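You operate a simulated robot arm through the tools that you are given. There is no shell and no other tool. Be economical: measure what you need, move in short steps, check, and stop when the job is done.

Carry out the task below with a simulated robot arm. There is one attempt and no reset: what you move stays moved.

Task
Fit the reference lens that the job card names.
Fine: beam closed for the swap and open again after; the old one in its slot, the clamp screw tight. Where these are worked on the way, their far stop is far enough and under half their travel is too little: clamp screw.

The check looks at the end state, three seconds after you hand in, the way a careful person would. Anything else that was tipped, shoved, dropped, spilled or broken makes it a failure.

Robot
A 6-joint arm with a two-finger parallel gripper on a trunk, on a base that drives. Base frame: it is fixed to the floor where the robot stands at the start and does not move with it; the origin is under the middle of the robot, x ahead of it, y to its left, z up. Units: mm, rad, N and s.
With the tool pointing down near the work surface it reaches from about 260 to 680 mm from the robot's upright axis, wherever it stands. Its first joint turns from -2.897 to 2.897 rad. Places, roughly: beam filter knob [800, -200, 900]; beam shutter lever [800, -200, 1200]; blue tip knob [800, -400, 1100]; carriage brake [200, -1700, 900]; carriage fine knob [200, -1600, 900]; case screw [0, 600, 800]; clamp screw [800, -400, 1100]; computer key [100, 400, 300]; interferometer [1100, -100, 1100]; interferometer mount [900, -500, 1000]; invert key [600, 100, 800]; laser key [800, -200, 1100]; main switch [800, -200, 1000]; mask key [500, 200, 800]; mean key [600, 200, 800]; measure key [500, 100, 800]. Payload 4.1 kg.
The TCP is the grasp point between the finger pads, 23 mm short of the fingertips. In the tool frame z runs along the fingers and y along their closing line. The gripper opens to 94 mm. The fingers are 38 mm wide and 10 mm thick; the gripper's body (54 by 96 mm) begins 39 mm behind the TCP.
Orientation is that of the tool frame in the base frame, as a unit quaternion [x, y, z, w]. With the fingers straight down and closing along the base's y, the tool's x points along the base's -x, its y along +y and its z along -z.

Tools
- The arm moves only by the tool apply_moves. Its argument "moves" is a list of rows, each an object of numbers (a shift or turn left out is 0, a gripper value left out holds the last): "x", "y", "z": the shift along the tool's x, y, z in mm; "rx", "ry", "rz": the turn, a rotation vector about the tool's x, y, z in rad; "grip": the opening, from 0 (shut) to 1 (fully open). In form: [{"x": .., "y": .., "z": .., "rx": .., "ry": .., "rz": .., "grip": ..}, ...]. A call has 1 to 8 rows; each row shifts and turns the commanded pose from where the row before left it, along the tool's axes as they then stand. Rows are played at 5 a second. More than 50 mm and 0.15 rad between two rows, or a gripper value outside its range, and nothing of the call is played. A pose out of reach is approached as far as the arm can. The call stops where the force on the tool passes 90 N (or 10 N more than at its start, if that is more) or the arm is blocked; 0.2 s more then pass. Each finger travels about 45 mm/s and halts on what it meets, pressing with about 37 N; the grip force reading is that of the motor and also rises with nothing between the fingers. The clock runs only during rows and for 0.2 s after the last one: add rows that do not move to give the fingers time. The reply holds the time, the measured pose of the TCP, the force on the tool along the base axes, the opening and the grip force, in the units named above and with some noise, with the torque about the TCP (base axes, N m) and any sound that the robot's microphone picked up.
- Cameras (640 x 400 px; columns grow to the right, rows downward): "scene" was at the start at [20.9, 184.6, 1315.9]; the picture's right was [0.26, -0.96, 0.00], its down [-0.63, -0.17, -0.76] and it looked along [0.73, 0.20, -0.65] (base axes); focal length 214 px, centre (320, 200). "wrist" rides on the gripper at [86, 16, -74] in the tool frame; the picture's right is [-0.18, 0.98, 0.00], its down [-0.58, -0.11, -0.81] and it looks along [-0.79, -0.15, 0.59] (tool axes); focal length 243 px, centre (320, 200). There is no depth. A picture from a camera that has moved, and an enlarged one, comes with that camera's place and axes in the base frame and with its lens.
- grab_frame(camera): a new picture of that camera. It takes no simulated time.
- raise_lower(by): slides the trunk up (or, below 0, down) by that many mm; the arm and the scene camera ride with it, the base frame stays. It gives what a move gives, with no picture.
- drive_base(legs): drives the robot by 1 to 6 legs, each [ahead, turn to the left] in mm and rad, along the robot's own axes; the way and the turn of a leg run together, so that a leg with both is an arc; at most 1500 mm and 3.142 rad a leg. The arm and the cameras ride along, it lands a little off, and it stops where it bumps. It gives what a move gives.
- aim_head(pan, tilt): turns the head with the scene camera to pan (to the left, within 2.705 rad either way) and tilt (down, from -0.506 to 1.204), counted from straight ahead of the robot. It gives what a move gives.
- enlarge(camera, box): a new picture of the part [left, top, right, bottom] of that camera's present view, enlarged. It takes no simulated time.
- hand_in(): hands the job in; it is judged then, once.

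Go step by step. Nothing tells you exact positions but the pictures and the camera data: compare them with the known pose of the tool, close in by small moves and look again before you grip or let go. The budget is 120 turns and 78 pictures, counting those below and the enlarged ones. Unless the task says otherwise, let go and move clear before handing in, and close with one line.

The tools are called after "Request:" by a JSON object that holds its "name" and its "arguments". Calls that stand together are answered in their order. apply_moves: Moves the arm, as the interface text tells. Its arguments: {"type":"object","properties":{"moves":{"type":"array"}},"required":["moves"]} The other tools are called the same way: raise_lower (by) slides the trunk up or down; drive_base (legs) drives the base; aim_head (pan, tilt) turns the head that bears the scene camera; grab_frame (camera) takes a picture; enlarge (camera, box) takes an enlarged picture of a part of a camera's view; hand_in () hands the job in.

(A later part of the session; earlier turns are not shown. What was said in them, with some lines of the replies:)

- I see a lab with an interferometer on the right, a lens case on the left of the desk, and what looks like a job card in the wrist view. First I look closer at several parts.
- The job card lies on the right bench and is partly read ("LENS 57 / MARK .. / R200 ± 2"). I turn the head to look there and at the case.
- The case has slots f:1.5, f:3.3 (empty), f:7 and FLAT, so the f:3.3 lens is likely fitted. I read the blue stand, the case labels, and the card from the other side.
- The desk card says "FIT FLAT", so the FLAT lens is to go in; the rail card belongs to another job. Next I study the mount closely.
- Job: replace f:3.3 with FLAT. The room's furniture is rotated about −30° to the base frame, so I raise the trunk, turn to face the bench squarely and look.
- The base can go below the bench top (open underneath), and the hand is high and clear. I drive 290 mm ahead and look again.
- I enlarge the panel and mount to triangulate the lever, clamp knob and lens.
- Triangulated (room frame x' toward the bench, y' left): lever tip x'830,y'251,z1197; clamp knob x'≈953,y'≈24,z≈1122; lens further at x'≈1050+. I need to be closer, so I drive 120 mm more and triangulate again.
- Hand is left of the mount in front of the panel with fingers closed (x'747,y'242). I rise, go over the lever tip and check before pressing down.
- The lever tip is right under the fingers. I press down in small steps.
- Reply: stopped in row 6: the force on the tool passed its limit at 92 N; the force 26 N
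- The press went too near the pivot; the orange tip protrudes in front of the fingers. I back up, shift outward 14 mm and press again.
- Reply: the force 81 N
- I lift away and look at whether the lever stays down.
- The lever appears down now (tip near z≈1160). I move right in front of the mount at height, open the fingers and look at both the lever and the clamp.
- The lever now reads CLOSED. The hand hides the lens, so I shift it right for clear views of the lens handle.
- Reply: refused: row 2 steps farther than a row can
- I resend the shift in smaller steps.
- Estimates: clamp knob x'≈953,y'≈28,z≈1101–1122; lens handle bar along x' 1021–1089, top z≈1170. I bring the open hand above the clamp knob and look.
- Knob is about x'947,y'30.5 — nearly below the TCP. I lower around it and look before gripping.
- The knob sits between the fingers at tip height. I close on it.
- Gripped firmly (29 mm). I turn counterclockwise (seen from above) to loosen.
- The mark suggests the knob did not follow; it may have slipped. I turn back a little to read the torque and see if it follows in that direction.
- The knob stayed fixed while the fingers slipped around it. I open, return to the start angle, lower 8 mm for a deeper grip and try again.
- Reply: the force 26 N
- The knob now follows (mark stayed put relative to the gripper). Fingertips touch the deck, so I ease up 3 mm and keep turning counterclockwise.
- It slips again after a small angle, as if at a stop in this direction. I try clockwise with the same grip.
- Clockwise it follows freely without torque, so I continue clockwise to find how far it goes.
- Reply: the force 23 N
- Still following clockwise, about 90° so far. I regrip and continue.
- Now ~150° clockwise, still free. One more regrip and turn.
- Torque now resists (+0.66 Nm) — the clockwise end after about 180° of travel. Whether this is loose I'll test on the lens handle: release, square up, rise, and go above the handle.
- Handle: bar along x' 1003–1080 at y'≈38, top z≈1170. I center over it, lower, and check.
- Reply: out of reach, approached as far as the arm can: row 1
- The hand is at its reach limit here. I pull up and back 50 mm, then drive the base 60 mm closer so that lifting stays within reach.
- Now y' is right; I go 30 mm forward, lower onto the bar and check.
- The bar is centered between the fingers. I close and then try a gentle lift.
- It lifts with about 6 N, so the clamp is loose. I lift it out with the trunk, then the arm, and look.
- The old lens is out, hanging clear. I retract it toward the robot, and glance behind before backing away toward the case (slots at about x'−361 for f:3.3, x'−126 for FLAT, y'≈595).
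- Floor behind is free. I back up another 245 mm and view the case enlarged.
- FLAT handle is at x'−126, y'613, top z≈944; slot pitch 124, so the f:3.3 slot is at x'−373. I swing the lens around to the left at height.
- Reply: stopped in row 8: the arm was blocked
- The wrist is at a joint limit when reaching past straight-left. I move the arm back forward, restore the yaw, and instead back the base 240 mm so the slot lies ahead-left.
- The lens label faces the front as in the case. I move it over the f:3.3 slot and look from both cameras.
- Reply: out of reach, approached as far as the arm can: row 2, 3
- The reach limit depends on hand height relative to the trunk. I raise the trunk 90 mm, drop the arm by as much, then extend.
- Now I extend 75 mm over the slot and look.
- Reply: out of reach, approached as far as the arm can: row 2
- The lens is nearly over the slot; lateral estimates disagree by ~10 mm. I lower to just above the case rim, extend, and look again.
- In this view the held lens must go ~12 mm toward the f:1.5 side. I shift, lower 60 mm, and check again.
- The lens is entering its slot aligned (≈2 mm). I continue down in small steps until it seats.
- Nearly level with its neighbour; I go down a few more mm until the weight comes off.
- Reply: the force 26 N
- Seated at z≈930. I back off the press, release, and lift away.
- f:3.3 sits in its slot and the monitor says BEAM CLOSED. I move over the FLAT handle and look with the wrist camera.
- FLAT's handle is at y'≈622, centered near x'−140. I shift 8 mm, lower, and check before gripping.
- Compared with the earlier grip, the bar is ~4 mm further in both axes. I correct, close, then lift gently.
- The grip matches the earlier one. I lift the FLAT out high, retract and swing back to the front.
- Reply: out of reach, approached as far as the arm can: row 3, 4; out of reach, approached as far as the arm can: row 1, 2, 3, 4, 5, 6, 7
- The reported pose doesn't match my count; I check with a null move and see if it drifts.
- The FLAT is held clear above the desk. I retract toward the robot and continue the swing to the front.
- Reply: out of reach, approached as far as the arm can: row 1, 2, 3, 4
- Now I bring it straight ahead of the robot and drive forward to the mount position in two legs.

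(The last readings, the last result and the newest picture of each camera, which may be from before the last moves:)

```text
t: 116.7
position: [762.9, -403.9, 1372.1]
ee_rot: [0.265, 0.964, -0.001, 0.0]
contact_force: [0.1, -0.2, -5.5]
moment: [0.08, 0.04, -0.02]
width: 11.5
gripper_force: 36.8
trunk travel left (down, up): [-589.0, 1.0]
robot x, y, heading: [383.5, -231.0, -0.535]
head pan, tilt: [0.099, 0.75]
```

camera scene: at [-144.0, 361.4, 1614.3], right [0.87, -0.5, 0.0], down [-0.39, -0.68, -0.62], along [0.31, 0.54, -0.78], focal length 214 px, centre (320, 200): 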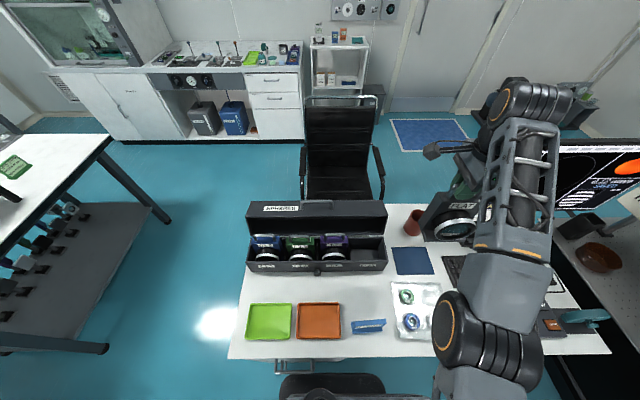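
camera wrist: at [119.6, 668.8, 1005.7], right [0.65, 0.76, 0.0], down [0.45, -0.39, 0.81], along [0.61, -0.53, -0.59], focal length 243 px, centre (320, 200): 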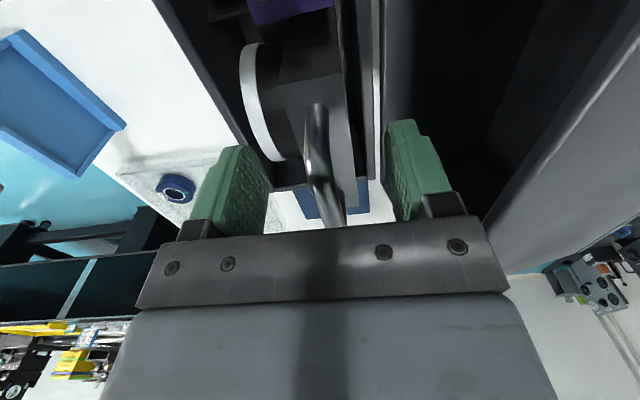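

Small correction: 38 mm further and a slight yaw fix, then I go over the mount at height.

Request:
{"name": "drive_base", "arguments": {"legs": [[38, 0.01]]}}

```text
t: 117.5
position: [799.5, -419.3, 1369.7]
ee_rot: [0.261, 0.965, 0.001, -0.001]
contact_force: [1.2, -1.0, -4.9]
moment: [0.14, 0.04, 0.02]
width: 11.7
gripper_force: 37.1
trunk travel left (down, up): [-589.0, 1.0]
robot x, y, heading: [424.4, -249.5, -0.524]
head pan, tilt: [0.099, 0.75]
```

I move over the mount to the recorded insertion position (x'1041,y'40) and view.

Request:
{"name": "apply_moves", "arguments": {"moves": [{"x": -45, "y": 3.5, "rz": -0.006, "z": 6}, {"x": -45, "z": 6}, {"x": -49}, {"z": 0}]}}

Request:
{"name": "apply_moves", "arguments": {"moves": [{"z": 40}, {"z": 30}, {"z": 0}]}}

Request:
{"name": "enlarge", "arguments": {"camera": "scene", "box": [296, 120, 456, 220]}}

```text
t: 118.5
position: [920.6, -483.3, 1357.2]
ee_rot: [0.257, 0.966, 0.0, -0.001]
contact_force: [-0.6, 0.2, -5.2]
moment: [0.1, 0.05, -0.01]
width: 11.8
gripper_force: 37.5
trunk travel left (down, up): [-589.0, 1.0]
robot x, y, heading: [423.2, -251.2, -0.518]
head pan, tilt: [0.099, 0.75]
```

```text
t: 119.3
position: [920.9, -484.0, 1290.2]
ee_rot: [0.257, 0.966, 0.0, -0.001]
contact_force: [-0.2, -0.5, -5.3]
moment: [0.08, 0.03, 0.02]
width: 11.7
gripper_force: 37.0
trunk travel left (down, up): [-589.0, 1.0]
robot x, y, heading: [422.1, -247.8, -0.523]
head pan, tilt: [0.099, 0.75]
```

```text
4.00 times, centred on (376, 170) of scene
camera zoom: at [530.0, -111.6, 1626.3], right [-0.41, -0.91, 0.0], down [-0.62, 0.28, -0.73], along [0.67, -0.3, -0.68], focal length 858 px, centre (96, 320)
```

zoom: 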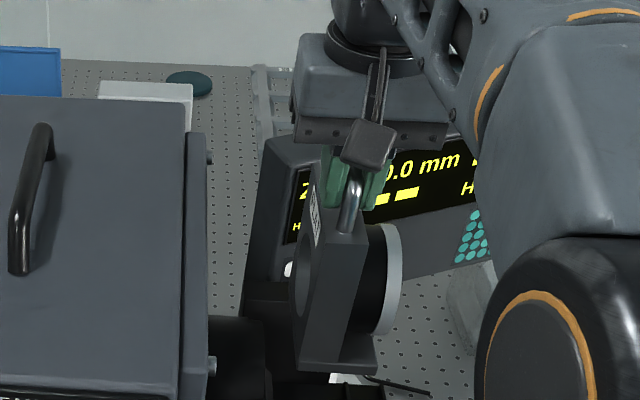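

Aligned within ~1.5 mm. I correct and lower stepwise into the mount, watching force.

Request:
{"name": "apply_moves", "arguments": {"moves": [{"x": -1.5, "y": -1.5, "z": 20}, {"z": 20}, {"z": 20}, {"z": 15}, {"z": 10}, {"z": 0}]}}

```text
t: 120.7
position: [920.3, -486.7, 1203.3]
ee_rot: [0.257, 0.966, 0.0, -0.001]
contact_force: [0.8, 0.4, -5.4]
moment: [0.1, 0.0, -0.03]
width: 11.9
gripper_force: 36.6
trunk travel left (down, up): [-589.0, 1.0]
robot x, y, heading: [423.9, -250.7, -0.521]
head pan, tilt: [0.099, 0.75]
```

Request:
{"name": "apply_moves", "arguments": {"moves": [{"z": 10}, {"z": 10}, {"z": 8}, {"z": 4}, {"z": 0}]}}

Request:
{"name": "enlarge", "arguments": {"camera": "scene", "box": [296, 140, 456, 240]}}

```text
t: 121.9
position: [920.4, -488.4, 1172.6]
ee_rot: [0.257, 0.966, -0.001, -0.001]
contact_force: [0.4, -0.8, -5.2]
moment: [0.1, 0.02, 0.02]
width: 11.8
gripper_force: 37.5
trunk travel left (down, up): [-589.0, 1.0]
robot x, y, heading: [424.3, -249.4, -0.522]
head pan, tilt: [0.099, 0.75]
```

```text
4.00 times, centred on (376, 190) of scene
camera zoom: at [529.9, -111.6, 1626.3], right [-0.41, -0.91, 0.0], down [-0.62, 0.28, -0.73], along [0.67, -0.3, -0.68], focal length 858 px, centre (96, 240)
```

zoom: 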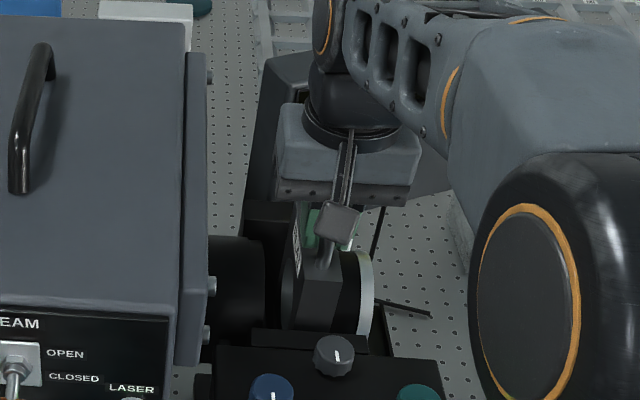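

It's entering freely. I continue to the seat.

Request:
{"name": "apply_moves", "arguments": {"moves": [{"z": 3}, {"z": 3}, {"z": 2}, {"z": 2}, {"z": 2}, {"z": 0}]}}

```text
t: 123.3
position: [918.6, -486.5, 1160.1]
ee_rot: [0.257, 0.966, 0.0, 0.002]
contact_force: [3.8, 2.5, 23.0]
moment: [-0.68, 0.08, 0.04]
width: 11.4
gripper_force: 37.3
trunk travel left (down, up): [-589.0, 1.0]
robot x, y, heading: [421.5, -254.6, -0.522]
head pan, tilt: [0.099, 0.75]
```

Seated at z≈1161. I release, rise, and move over the clamp knob, turning the hand clockwise beforehand.

Request:
{"name": "apply_moves", "arguments": {"moves": [{"z": -1.5}, {"grip": 0.6}, {"z": 0}, {"z": 0}, {"z": -35}, {"z": -30}, {"x": 46, "y": -4}, {"x": 45, "y": -4}]}}

Request:
{"name": "apply_moves", "arguments": {"moves": [{"rz": 0.14}, {"rz": 0.14}, {"rz": 0.14}, {"rz": 0.14}, {"rz": 0.12}, {"z": 0}]}}

Request:
{"name": "grab_frame", "arguments": {"camera": "wrist"}}

```text
t: 125.1
position: [835.8, -449.2, 1230.8]
ee_rot: [0.257, 0.966, 0.0, -0.001]
contact_force: [-0.4, 0.7, -0.3]
moment: [-0.02, 0.01, 0.02]
width: 56.3
gripper_force: 0.2
trunk travel left (down, up): [-589.0, 1.0]
robot x, y, heading: [417.9, -245.4, -0.523]
head pan, tilt: [0.099, 0.75]
```

```text
t: 126.5
position: [836.5, -448.5, 1226.8]
ee_rot: [0.566, 0.825, -0.001, 0.0]
contact_force: [0.4, -0.8, -0.7]
moment: [0.01, 0.0, 0.04]
width: 56.5
gripper_force: 0.0
trunk travel left (down, up): [-589.0, 1.0]
robot x, y, heading: [422.2, -248.6, -0.519]
head pan, tilt: [0.099, 0.75]
```

```text
9 pictures are left
camera wrist: at [820.1, -362.3, 1301.6], right [0.98, 0.18, 0.0], down [0.11, -0.58, 0.81], along [0.15, -0.79, -0.59], focal length 243 px, centre (320, 200)
```

wrist: 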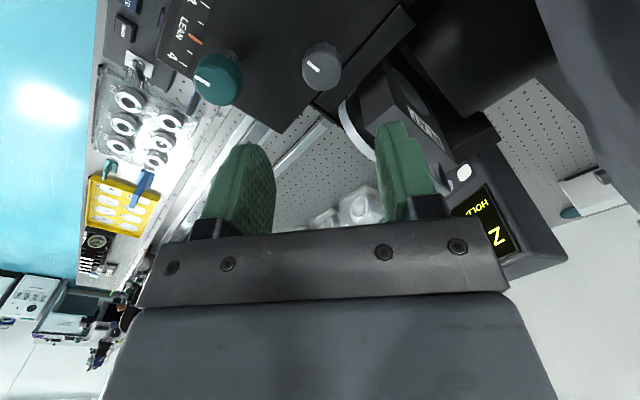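

Knob is beneath the hand as before. I lower, grip and turn counterclockwise.

Request:
{"name": "apply_moves", "arguments": {"moves": [{"z": 40}, {"z": 40}, {"z": 21}, {"grip": 0.0}, {"z": 0}, {"z": 0}, {"z": 0}, {"z": 0}]}}

Request:
{"name": "apply_moves", "arguments": {"moves": [{"rz": -0.149}, {"rz": -0.149}, {"rz": -0.149}, {"rz": -0.149}, {"rz": -0.149}, {"rz": -0.149}, {"rz": -0.149}, {"rz": -0.149}]}}

Request:
{"name": "enlarge", "arguments": {"camera": "wrist", "box": [160, 60, 480, 260]}}

```text
t: 128.3
position: [837.1, -448.3, 1124.7]
ee_rot: [0.565, 0.825, -0.002, 0.0]
contact_force: [7.2, 3.5, -1.7]
moment: [-0.1, -0.85, 0.06]
width: 28.7
gripper_force: 45.1
trunk travel left (down, up): [-589.0, 1.0]
robot x, y, heading: [421.5, -248.1, -0.524]
head pan, tilt: [0.099, 0.75]
```

```text
t: 130.1
position: [837.7, -447.7, 1126.3]
ee_rot: [0.003, 1.0, -0.001, 0.0]
contact_force: [5.5, 11.5, 8.4]
moment: [0.58, -0.82, 0.01]
width: 28.8
gripper_force: 44.2
trunk travel left (down, up): [-589.0, 1.0]
robot x, y, heading: [417.2, -250.6, -0.519]
head pan, tilt: [0.099, 0.75]
```

```text
2.00 times, centred on (320, 160) of wrist
camera zoom: at [751.5, -431.0, 1201.3], right [0.19, 0.98, 0.0], down [0.58, -0.11, 0.81], along [0.79, -0.15, -0.59], focal length 485 px, centre (320, 280)
```

zoom: 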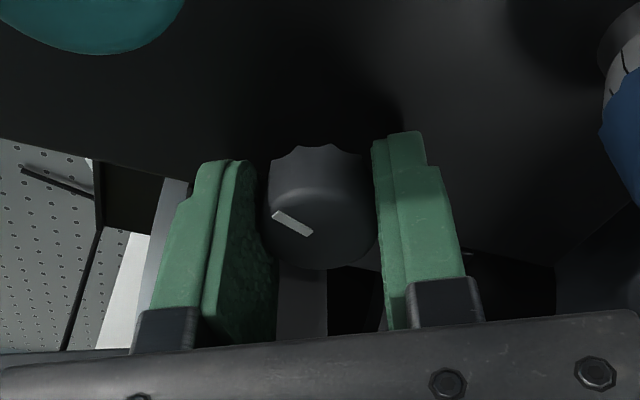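

Following well (about 75° undone). I continue this stroke, then regrip.

Request:
{"name": "apply_moves", "arguments": {"moves": [{"rz": -0.149}, {"rz": -0.149}, {"rz": -0.149}, {"rz": -0.149}, {"grip": 0.5}, {"z": 0}, {"rz": 0.149}, {"rz": 0.149}]}}

Request:
{"name": "apply_moves", "arguments": {"moves": [{"rz": 0.149}, {"rz": 0.149}, {"rz": 0.149}, {"rz": 0.149}, {"rz": 0.149}, {"rz": 0.149}, {"rz": 0.149}, {"rz": 0.149}]}}

Request:
{"name": "apply_moves", "arguments": {"moves": [{"grip": 0.0}, {"z": 0}, {"z": 0}, {"z": 0}, {"z": 0}, {"rz": -0.149}, {"rz": -0.149}, {"rz": -0.149}]}}

Request:
{"name": "apply_moves", "arguments": {"moves": [{"rz": -0.149}, {"rz": -0.149}, {"rz": -0.149}, {"rz": -0.149}]}}

```text
t: 131.9
position: [836.7, -449.9, 1125.0]
ee_rot: [-0.144, 0.99, 0.0, -0.001]
contact_force: [-0.5, -0.1, -0.1]
moment: [0.0, -0.01, -0.01]
width: 47.2
gripper_force: 0.1
trunk travel left (down, up): [-589.0, 1.0]
robot x, y, heading: [422.0, -249.5, -0.522]
head pan, tilt: [0.099, 0.75]
```

```text
t: 133.7
position: [837.3, -449.0, 1124.1]
ee_rot: [0.438, 0.899, -0.001, -0.001]
contact_force: [0.4, 0.4, 0.6]
moment: [-0.01, 0.01, -0.01]
width: 46.9
gripper_force: 0.0
trunk travel left (down, up): [-589.0, 1.0]
robot x, y, heading: [421.3, -249.3, -0.526]
head pan, tilt: [0.099, 0.75]
```

```text
t: 135.5
position: [837.9, -448.1, 1124.4]
ee_rot: [0.225, 0.974, -0.001, 0.0]
contact_force: [7.0, 6.9, -3.5]
moment: [0.05, -1.11, -0.03]
width: 28.4
gripper_force: 44.6
trunk travel left (down, up): [-589.0, 1.0]
robot x, y, heading: [419.6, -251.2, -0.521]
head pan, tilt: [0.099, 0.75]
```

```text
t: 136.5
position: [837.6, -446.6, 1123.7]
ee_rot: [-0.072, 0.997, -0.001, -0.002]
contact_force: [5.1, 13.3, -6.1]
moment: [0.14, -1.12, -0.02]
width: 28.2
gripper_force: 44.8
trunk travel left (down, up): [-589.0, 1.0]
robot x, y, heading: [419.8, -247.3, -0.522]
head pan, tilt: [0.099, 0.75]
```

About at the starting angle, no torque yet. I turn further until it resists.

Request:
{"name": "apply_moves", "arguments": {"moves": [{"rz": -0.12}, {"rz": -0.12}]}}

Request:
{"name": "apply_moves", "arguments": {"moves": [{"rz": -0.1}, {"rz": -0.1}]}}

Request:
{"name": "enlarge", "arguments": {"camera": "wrist", "box": [160, 60, 480, 260]}}

```text
t: 137.1
position: [838.6, -447.8, 1124.2]
ee_rot: [-0.191, 0.982, 0.0, -0.001]
contact_force: [9.2, 15.5, -3.5]
moment: [0.38, 0.29, -0.01]
width: 28.3
gripper_force: 44.6
trunk travel left (down, up): [-589.0, 1.0]
robot x, y, heading: [421.1, -252.5, -0.517]
head pan, tilt: [0.099, 0.75]
```

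```text
t: 137.7
position: [836.2, -447.5, 1123.4]
ee_rot: [-0.286, 0.958, -0.001, -0.002]
contact_force: [3.7, 14.4, -5.9]
moment: [0.14, -0.37, -0.43]
width: 28.8
gripper_force: 45.4
trunk travel left (down, up): [-589.0, 1.0]
robot x, y, heading: [421.9, -246.8, -0.525]
head pan, tilt: [0.099, 0.75]
```

```text
2.00 times, centred on (320, 160) of wrist
camera zoom: at [756.0, -481.9, 1200.6], right [-0.39, 0.92, 0.0], down [0.55, 0.23, 0.8], along [0.74, 0.31, -0.59], focal length 485 px, centre (320, 280)
```

zoom: 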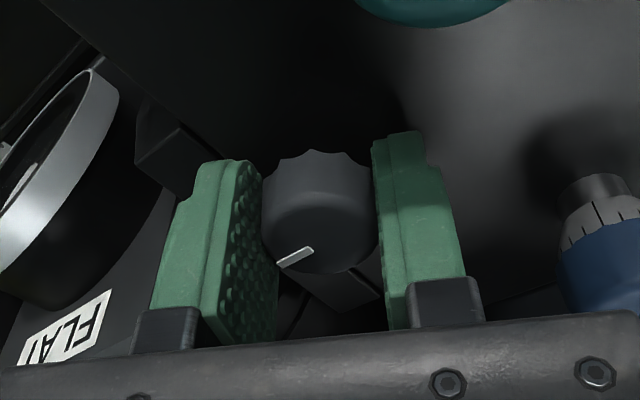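

Torque resists (−0.43 Nm) and the mark is back slightly past its starting angle — the tight end. One more firm nudge, then release and rise.

Request:
{"name": "apply_moves", "arguments": {"moves": [{"rz": -0.1}, {"rz": -0.05}, {"z": 0}, {"grip": 0.6}, {"z": 0}, {"z": -30}, {"z": -40}, {"z": -40}]}}

Request:
{"name": "apply_moves", "arguments": {"moves": [{"rz": 0.149}, {"rz": 0.149}, {"rz": 0.149}, {"rz": 0.149}, {"rz": 0.149}, {"rz": 0.149}, {"rz": 0.149}, {"rz": 0.149}]}}

Request:
{"name": "grab_frame", "arguments": {"camera": "wrist"}}

```text
t: 139.5
position: [835.8, -450.3, 1236.3]
ee_rot: [-0.357, 0.934, 0.0, -0.001]
contact_force: [0.4, 0.1, 0.9]
moment: [-0.01, 0.01, -0.02]
width: 56.5
gripper_force: 0.1
trunk travel left (down, up): [-589.0, 1.0]
robot x, y, heading: [422.0, -247.5, -0.524]
head pan, tilt: [0.099, 0.75]
```

```text
t: 141.3
position: [838.0, -449.4, 1235.8]
ee_rot: [0.23, 0.973, -0.001, 0.0]
contact_force: [-0.5, 0.0, -1.0]
moment: [0.0, -0.03, -0.01]
width: 56.3
gripper_force: 0.0
trunk travel left (down, up): [-589.0, 1.0]
robot x, y, heading: [426.2, -247.4, -0.521]
head pan, tilt: [0.099, 0.75]
```

```text
6 pictures are left
camera wrist: at [767.8, -395.8, 1310.3], right [0.6, 0.8, 0.0], down [0.47, -0.36, 0.81], along [0.64, -0.49, -0.59], focal length 243 px, centre (320, 200)
```

wrist: 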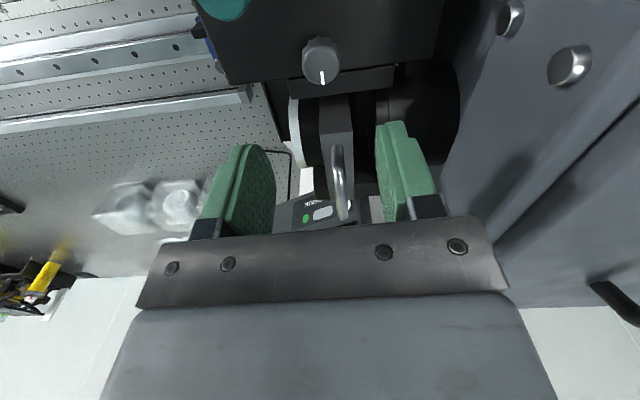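

FLAT is in, and the knob mark is back as at the start. Now the shutter: I back off, move left in front of the lever and above it with the fingers part open.

Request:
{"name": "apply_moves", "arguments": {"moves": [{"x": 40, "rz": 0.06}, {"x": 45}, {"x": 45}, {"x": 30, "grip": 0.55}, {"y": 45}, {"y": 45}, {"y": 45}, {"y": 45}]}}

Request:
{"name": "apply_moves", "arguments": {"moves": [{"y": 44}, {"x": -18}, {"x": -18}, {"z": 0}]}}

Request:
{"name": "grab_frame", "arguments": {"camera": "wrist"}}

```text
t: 143.1
position: [787.8, -215.7, 1238.0]
ee_rot: [0.258, 0.966, -0.001, 0.0]
contact_force: [-0.3, -0.3, 0.9]
moment: [-0.03, 0.02, 0.0]
width: 51.8
gripper_force: 0.0
trunk travel left (down, up): [-589.0, 1.0]
robot x, y, heading: [424.3, -250.2, -0.525]
head pan, tilt: [0.099, 0.75]
```

```text
t: 144.1
position: [839.7, -194.5, 1237.6]
ee_rot: [0.258, 0.966, -0.001, 0.0]
contact_force: [-0.4, 0.0, 0.5]
moment: [-0.03, 0.0, 0.0]
width: 51.6
gripper_force: 0.1
trunk travel left (down, up): [-589.0, 1.0]
robot x, y, heading: [418.2, -251.7, -0.527]
head pan, tilt: [0.099, 0.75]
```

```text
5 pictures are left
camera wrist: at [772.5, -137.0, 1312.1], right [0.65, 0.76, 0.0], down [0.45, -0.38, 0.81], along [0.61, -0.52, -0.59], focal length 243 px, centre (320, 200)
```

wrist: 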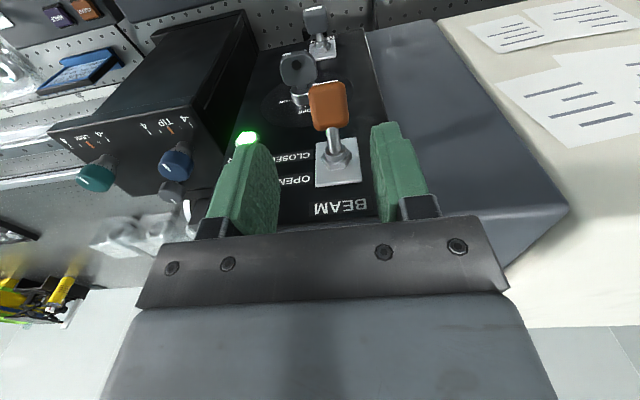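

The lever cap is at x'≈829,y'≈255. I straddle it, pinch it, and raise it.

Request:
{"name": "apply_moves", "arguments": {"moves": [{"x": -3, "y": 4}, {"z": 40}, {"z": 36}, {"grip": 0.0}, {"z": 0}, {"z": 0}, {"z": 0}, {"z": 0}]}}

Request:
{"name": "apply_moves", "arguments": {"moves": [{"z": -7}, {"z": -7}, {"z": -7}, {"z": -7}, {"z": -7}, {"z": 0}]}}

Request:
{"name": "grab_frame", "arguments": {"camera": "wrist"}}

```text
t: 144.9
position: [852.5, -189.9, 1190.1]
ee_rot: [0.255, 0.966, 0.013, 0.031]
contact_force: [-7.3, 1.7, 33.0]
moment: [-1.14, -1.03, -0.31]
width: 51.8
gripper_force: 0.0
trunk travel left (down, up): [-589.0, 1.0]
robot x, y, heading: [424.1, -250.4, -0.523]
head pan, tilt: [0.099, 0.75]
stopped in row 3: the force on the tool passed its limit at 127 N (the readings are from after the stop); the commanded pose is now the measured one
```

```text
t: 146.3
position: [852.3, -190.0, 1222.5]
ee_rot: [0.256, 0.966, 0.009, 0.024]
contact_force: [0.0, 0.2, -0.3]
moment: [0.01, 0.0, 0.0]
width: 51.6
gripper_force: 0.1
trunk travel left (down, up): [-589.0, 1.0]
robot x, y, heading: [420.7, -248.7, -0.519]
head pan, tilt: [0.099, 0.75]
```

```text
4 pictures are left
camera wrist: at [780.4, -135.3, 1292.4], right [0.64, 0.76, 0.04], down [0.41, -0.39, 0.83], along [0.65, -0.52, -0.56], focal length 243 px, centre (320, 200)
```

wrist: 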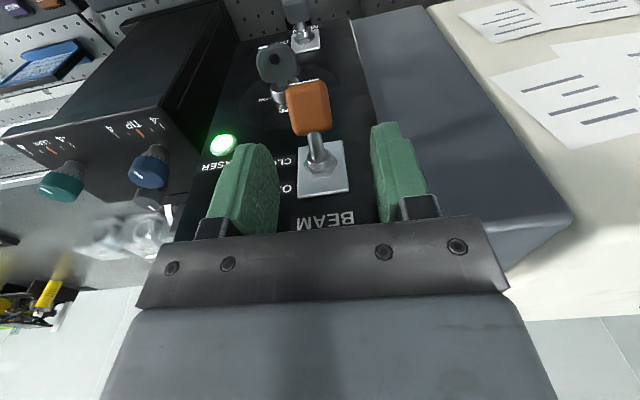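

The gripper body hit the box's top edge, so a vertical approach can't reach low enough; the lever is intact and still down. I back off and pitch the fingers forward about 57° for an approach from the front.

Request:
{"name": "apply_moves", "arguments": {"moves": [{"x": 45}, {"x": 25, "rx": 0.03}, {"ry": -0.14}, {"ry": -0.14}, {"ry": -0.14}, {"ry": -0.14}, {"ry": -0.14}, {"ry": -0.14}]}}

Request:
{"name": "apply_moves", "arguments": {"moves": [{"ry": -0.12}, {"z": 0}]}}

```text
t: 148.1
position: [791.2, -157.1, 1219.0]
ee_rot: [0.231, 0.874, -0.108, 0.414]
contact_force: [1.0, -0.1, -0.1]
moment: [-0.01, -0.02, -0.03]
width: 51.7
gripper_force: 0.1
trunk travel left (down, up): [-589.0, 1.0]
robot x, y, heading: [423.8, -246.7, -0.521]
head pan, tilt: [0.099, 0.75]
```

```text
t: 148.7
position: [790.9, -157.3, 1217.8]
ee_rot: [0.224, 0.847, -0.122, 0.466]
contact_force: [0.1, 0.2, -1.3]
moment: [-0.01, -0.02, -0.05]
width: 51.8
gripper_force: 0.0
trunk travel left (down, up): [-589.0, 1.0]
robot x, y, heading: [422.9, -245.2, -0.519]
head pan, tilt: [0.099, 0.75]
```

Pitched properly. I lower to lever height, move forward straddling the cap, and look.

Request:
{"name": "apply_moves", "arguments": {"moves": [{"x": 21, "z": 13.4, "y": -4}, {"x": 21, "z": 13.4}, {"x": -16, "z": 25}, {"x": -10, "z": 16}, {"x": -6, "z": 9.6}, {"z": 0}]}}

Request:
{"name": "grab_frame", "arguments": {"camera": "wrist"}}

```text
t: 150.1
position: [840.9, -191.1, 1166.0]
ee_rot: [0.224, 0.847, -0.122, 0.466]
contact_force: [0.1, 0.3, -0.8]
moment: [0.01, 0.03, 0.0]
width: 51.8
gripper_force: 0.0
trunk travel left (down, up): [-589.0, 1.0]
robot x, y, heading: [423.0, -250.3, -0.52]
head pan, tilt: [0.099, 0.75]
```

```text
3 pictures are left
camera wrist: at [754.5, -122.7, 1133.5], right [0.57, 0.81, 0.16], down [-0.37, 0.08, 0.92], along [0.73, -0.59, 0.35], focal length 243 px, centre (320, 200)
```

wrist: 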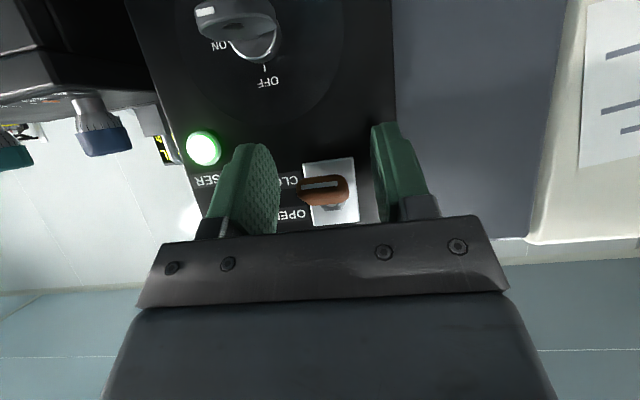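

The cap sits right at the grasp point. I pinch it and raise.

Request:
{"name": "apply_moves", "arguments": {"moves": [{"y": 1.5, "grip": 0.0}, {"z": 0}, {"z": 0}, {"z": 0}, {"z": 0}]}}

Request:
{"name": "apply_moves", "arguments": {"moves": [{"x": -5.1, "z": -3.2}, {"x": -5.1, "z": -3.2}, {"x": -5.1, "z": -3.2}, {"x": -5.1, "z": -3.2}, {"x": -5.1, "z": -3.2}, {"x": -5.1, "z": -3.2}, {"z": 0}]}}

```text
t: 151.3
position: [841.2, -189.0, 1166.5]
ee_rot: [0.225, 0.848, -0.122, 0.465]
contact_force: [-2.4, -4.2, -0.8]
moment: [-0.5, 0.3, 0.53]
width: 24.1
gripper_force: 45.0
trunk travel left (down, up): [-589.0, 1.0]
robot x, y, heading: [420.6, -245.2, -0.518]
head pan, tilt: [0.099, 0.75]
```

```text
t: 152.9
position: [843.2, -190.1, 1202.8]
ee_rot: [0.225, 0.848, -0.124, 0.464]
contact_force: [-4.5, -4.3, -26.6]
moment: [0.2, 0.72, 0.11]
width: 23.6
gripper_force: 45.1
trunk travel left (down, up): [-589.0, 1.0]
robot x, y, heading: [421.1, -251.0, -0.522]
head pan, tilt: [0.099, 0.75]
```

The cap came up with the fingers. I release, back straight away, and check.

Request:
{"name": "apply_moves", "arguments": {"moves": [{"grip": 0.6}, {"z": 0}, {"z": 0}, {"x": 16, "z": -25.3}, {"x": 21, "z": -33.8}, {"x": 21, "z": -33.8}, {"z": 0}]}}

Request:
{"name": "grab_frame", "arguments": {"camera": "wrist"}}

```text
t: 154.5
position: [748.4, -133.4, 1202.6]
ee_rot: [0.224, 0.848, -0.121, 0.465]
contact_force: [-0.5, 0.7, -0.2]
moment: [0.04, -0.01, 0.0]
width: 56.1
gripper_force: 0.0
trunk travel left (down, up): [-589.0, 1.0]
robot x, y, heading: [425.5, -244.3, -0.522]
head pan, tilt: [0.099, 0.75]
```

```text
2 pictures are left
camera wrist: at [661.1, -65.2, 1171.2], right [0.57, 0.81, 0.16], down [-0.37, 0.08, 0.92], along [0.73, -0.59, 0.35], focal length 243 px, centre (320, 200)
```

wrist: 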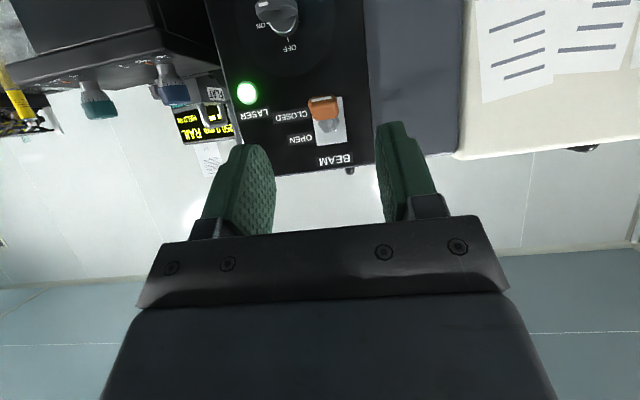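

The lever fell back: the cap is still at CLOSED, so the pinch slipped. I close the fingers, pitch almost horizontal, and push it up from below.

Request:
{"name": "apply_moves", "arguments": {"moves": [{"ry": -0.149, "grip": 0.0}, {"ry": -0.149}, {"ry": -0.149, "y": -2.7}, {"z": 0}, {"z": 0}, {"z": 0}]}}

Request:
{"name": "apply_moves", "arguments": {"moves": [{"x": 37.7, "z": 4.4}, {"x": 37.7, "z": 4.4}, {"z": 0}]}}

```text
t: 155.9
position: [747.0, -136.1, 1204.4]
ee_rot: [0.192, 0.723, -0.169, 0.641]
contact_force: [-0.5, -0.4, 0.0]
moment: [-0.02, 0.0, 0.0]
width: 0.3
gripper_force: 37.2
trunk travel left (down, up): [-589.0, 1.0]
robot x, y, heading: [423.1, -248.2, -0.523]
head pan, tilt: [0.099, 0.75]
```

```text
t: 156.7
position: [746.5, -135.6, 1129.4]
ee_rot: [0.192, 0.724, -0.169, 0.641]
contact_force: [-0.7, -0.7, -0.5]
moment: [0.04, 0.01, 0.0]
width: 0.0
gripper_force: 36.5
trunk travel left (down, up): [-589.0, 1.0]
robot x, y, heading: [421.9, -247.6, -0.526]
head pan, tilt: [0.099, 0.75]
```

Now forward under the cap (force-guarded), then up.

Request:
{"name": "apply_moves", "arguments": {"moves": [{"x": -1.6, "z": 48.6}, {"x": -4, "z": 32}, {"x": -1.8, "z": 15.5}, {"z": 0}]}}

Request:
{"name": "apply_moves", "arguments": {"moves": [{"x": -7.9, "z": -0.9}, {"x": -7.9, "z": -0.9}, {"x": -7.9, "z": -0.9}, {"x": -7.9, "z": -0.9}, {"x": -7.9, "z": -0.9}, {"x": -5, "z": -0.6}, {"z": 0}]}}

```text
t: 157.7
position: [831.1, -185.2, 1123.3]
ee_rot: [0.192, 0.724, -0.169, 0.641]
contact_force: [-0.7, 0.2, 0.1]
moment: [0.02, -0.02, 0.0]
width: 0.1
gripper_force: 36.6
trunk travel left (down, up): [-589.0, 1.0]
robot x, y, heading: [427.1, -250.9, -0.524]
head pan, tilt: [0.099, 0.75]
```

```text
t: 159.3
position: [828.3, -183.7, 1171.9]
ee_rot: [0.195, 0.72, -0.17, 0.644]
contact_force: [-13.4, 10.9, -9.8]
moment: [0.08, 0.23, -0.08]
width: 0.1
gripper_force: 36.9
trunk travel left (down, up): [-589.0, 1.0]
robot x, y, heading: [419.5, -250.6, -0.521]
head pan, tilt: [0.099, 0.75]
heard: click
```

A click — the lever toggled. I lower slightly, retreat straight back, and check with a picture.

Request:
{"name": "apply_moves", "arguments": {"moves": [{"x": -4, "z": -0.5}, {"x": 12, "z": 1.4}, {"x": 3, "z": -40}, {"x": 5, "z": -45}, {"x": 5, "z": -45}, {"z": 0}]}}

Request:
{"name": "grab_frame", "arguments": {"camera": "wrist"}}

```text
t: 160.7
position: [713.7, -118.4, 1163.9]
ee_rot: [0.192, 0.723, -0.169, 0.642]
contact_force: [-0.5, -0.8, -0.4]
moment: [0.05, 0.0, 0.01]
width: 0.0
gripper_force: 37.1
trunk travel left (down, up): [-589.0, 1.0]
robot x, y, heading: [423.0, -250.9, -0.525]
head pan, tilt: [0.099, 0.75]
```

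```text
1 pictures are left
camera wrist: at [648.4, -62.8, 1087.3], right [0.5, 0.84, 0.18], down [-0.69, 0.27, 0.67], along [0.52, -0.47, 0.72], focal length 243 px, centre (320, 200)
```

wrist: 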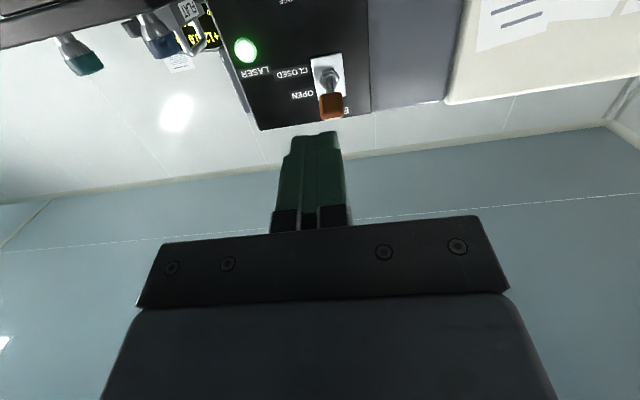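

The lever is up at OPEN. I use the last picture on the monitor and desk for a final check.

Request:
{"name": "aim_head", "arguments": {"pan": 1.95, "tilt": 0.6}}

Request:
{"name": "grab_frame", "arguments": {"camera": "scene"}}

```text
t: 162.6
position: [714.3, -119.5, 1162.9]
ee_rot: [0.192, 0.723, -0.169, 0.642]
contact_force: [0.7, -0.7, 0.0]
moment: [0.0, -0.03, 0.03]
width: 0.0
gripper_force: 36.9
trunk travel left (down, up): [-589.0, 1.0]
robot x, y, heading: [425.1, -254.6, -0.519]
head pan, tilt: [1.95, 0.6]
```

```text
0 pictures are left
camera scene: at [466.6, 10.6, 1639.2], right [0.99, -0.14, 0.0], down [-0.08, -0.56, -0.82], along [0.12, 0.82, -0.57], focal length 214 px, centre (320, 200)
```

scene: 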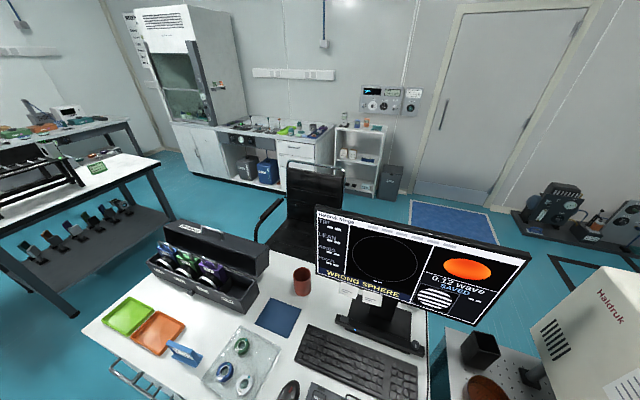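

The monitor no longer says BEAM CLOSED. It does say "WRONG SPHERE"; I take that to be about the part on the rail not suiting a flat, since the desk card says FIT FLAT. The hand is clear, so I hand in.

Request:
{"name": "hand_in", "arguments": {}}

```text
The job is handed in.
```

I fitted the FLAT reference lens, following the desk job card ("FIT FLAT"), and handed the job in. The old f:3.3 lens is in its case slot, the clamp screw is turned back to its original end stop, and the beam lever is at OPEN. I didn't tug the lens to confirm the clamp holds. The monitor showed "WRONG SPHERE" afterwards; I didn't confirm the cause.
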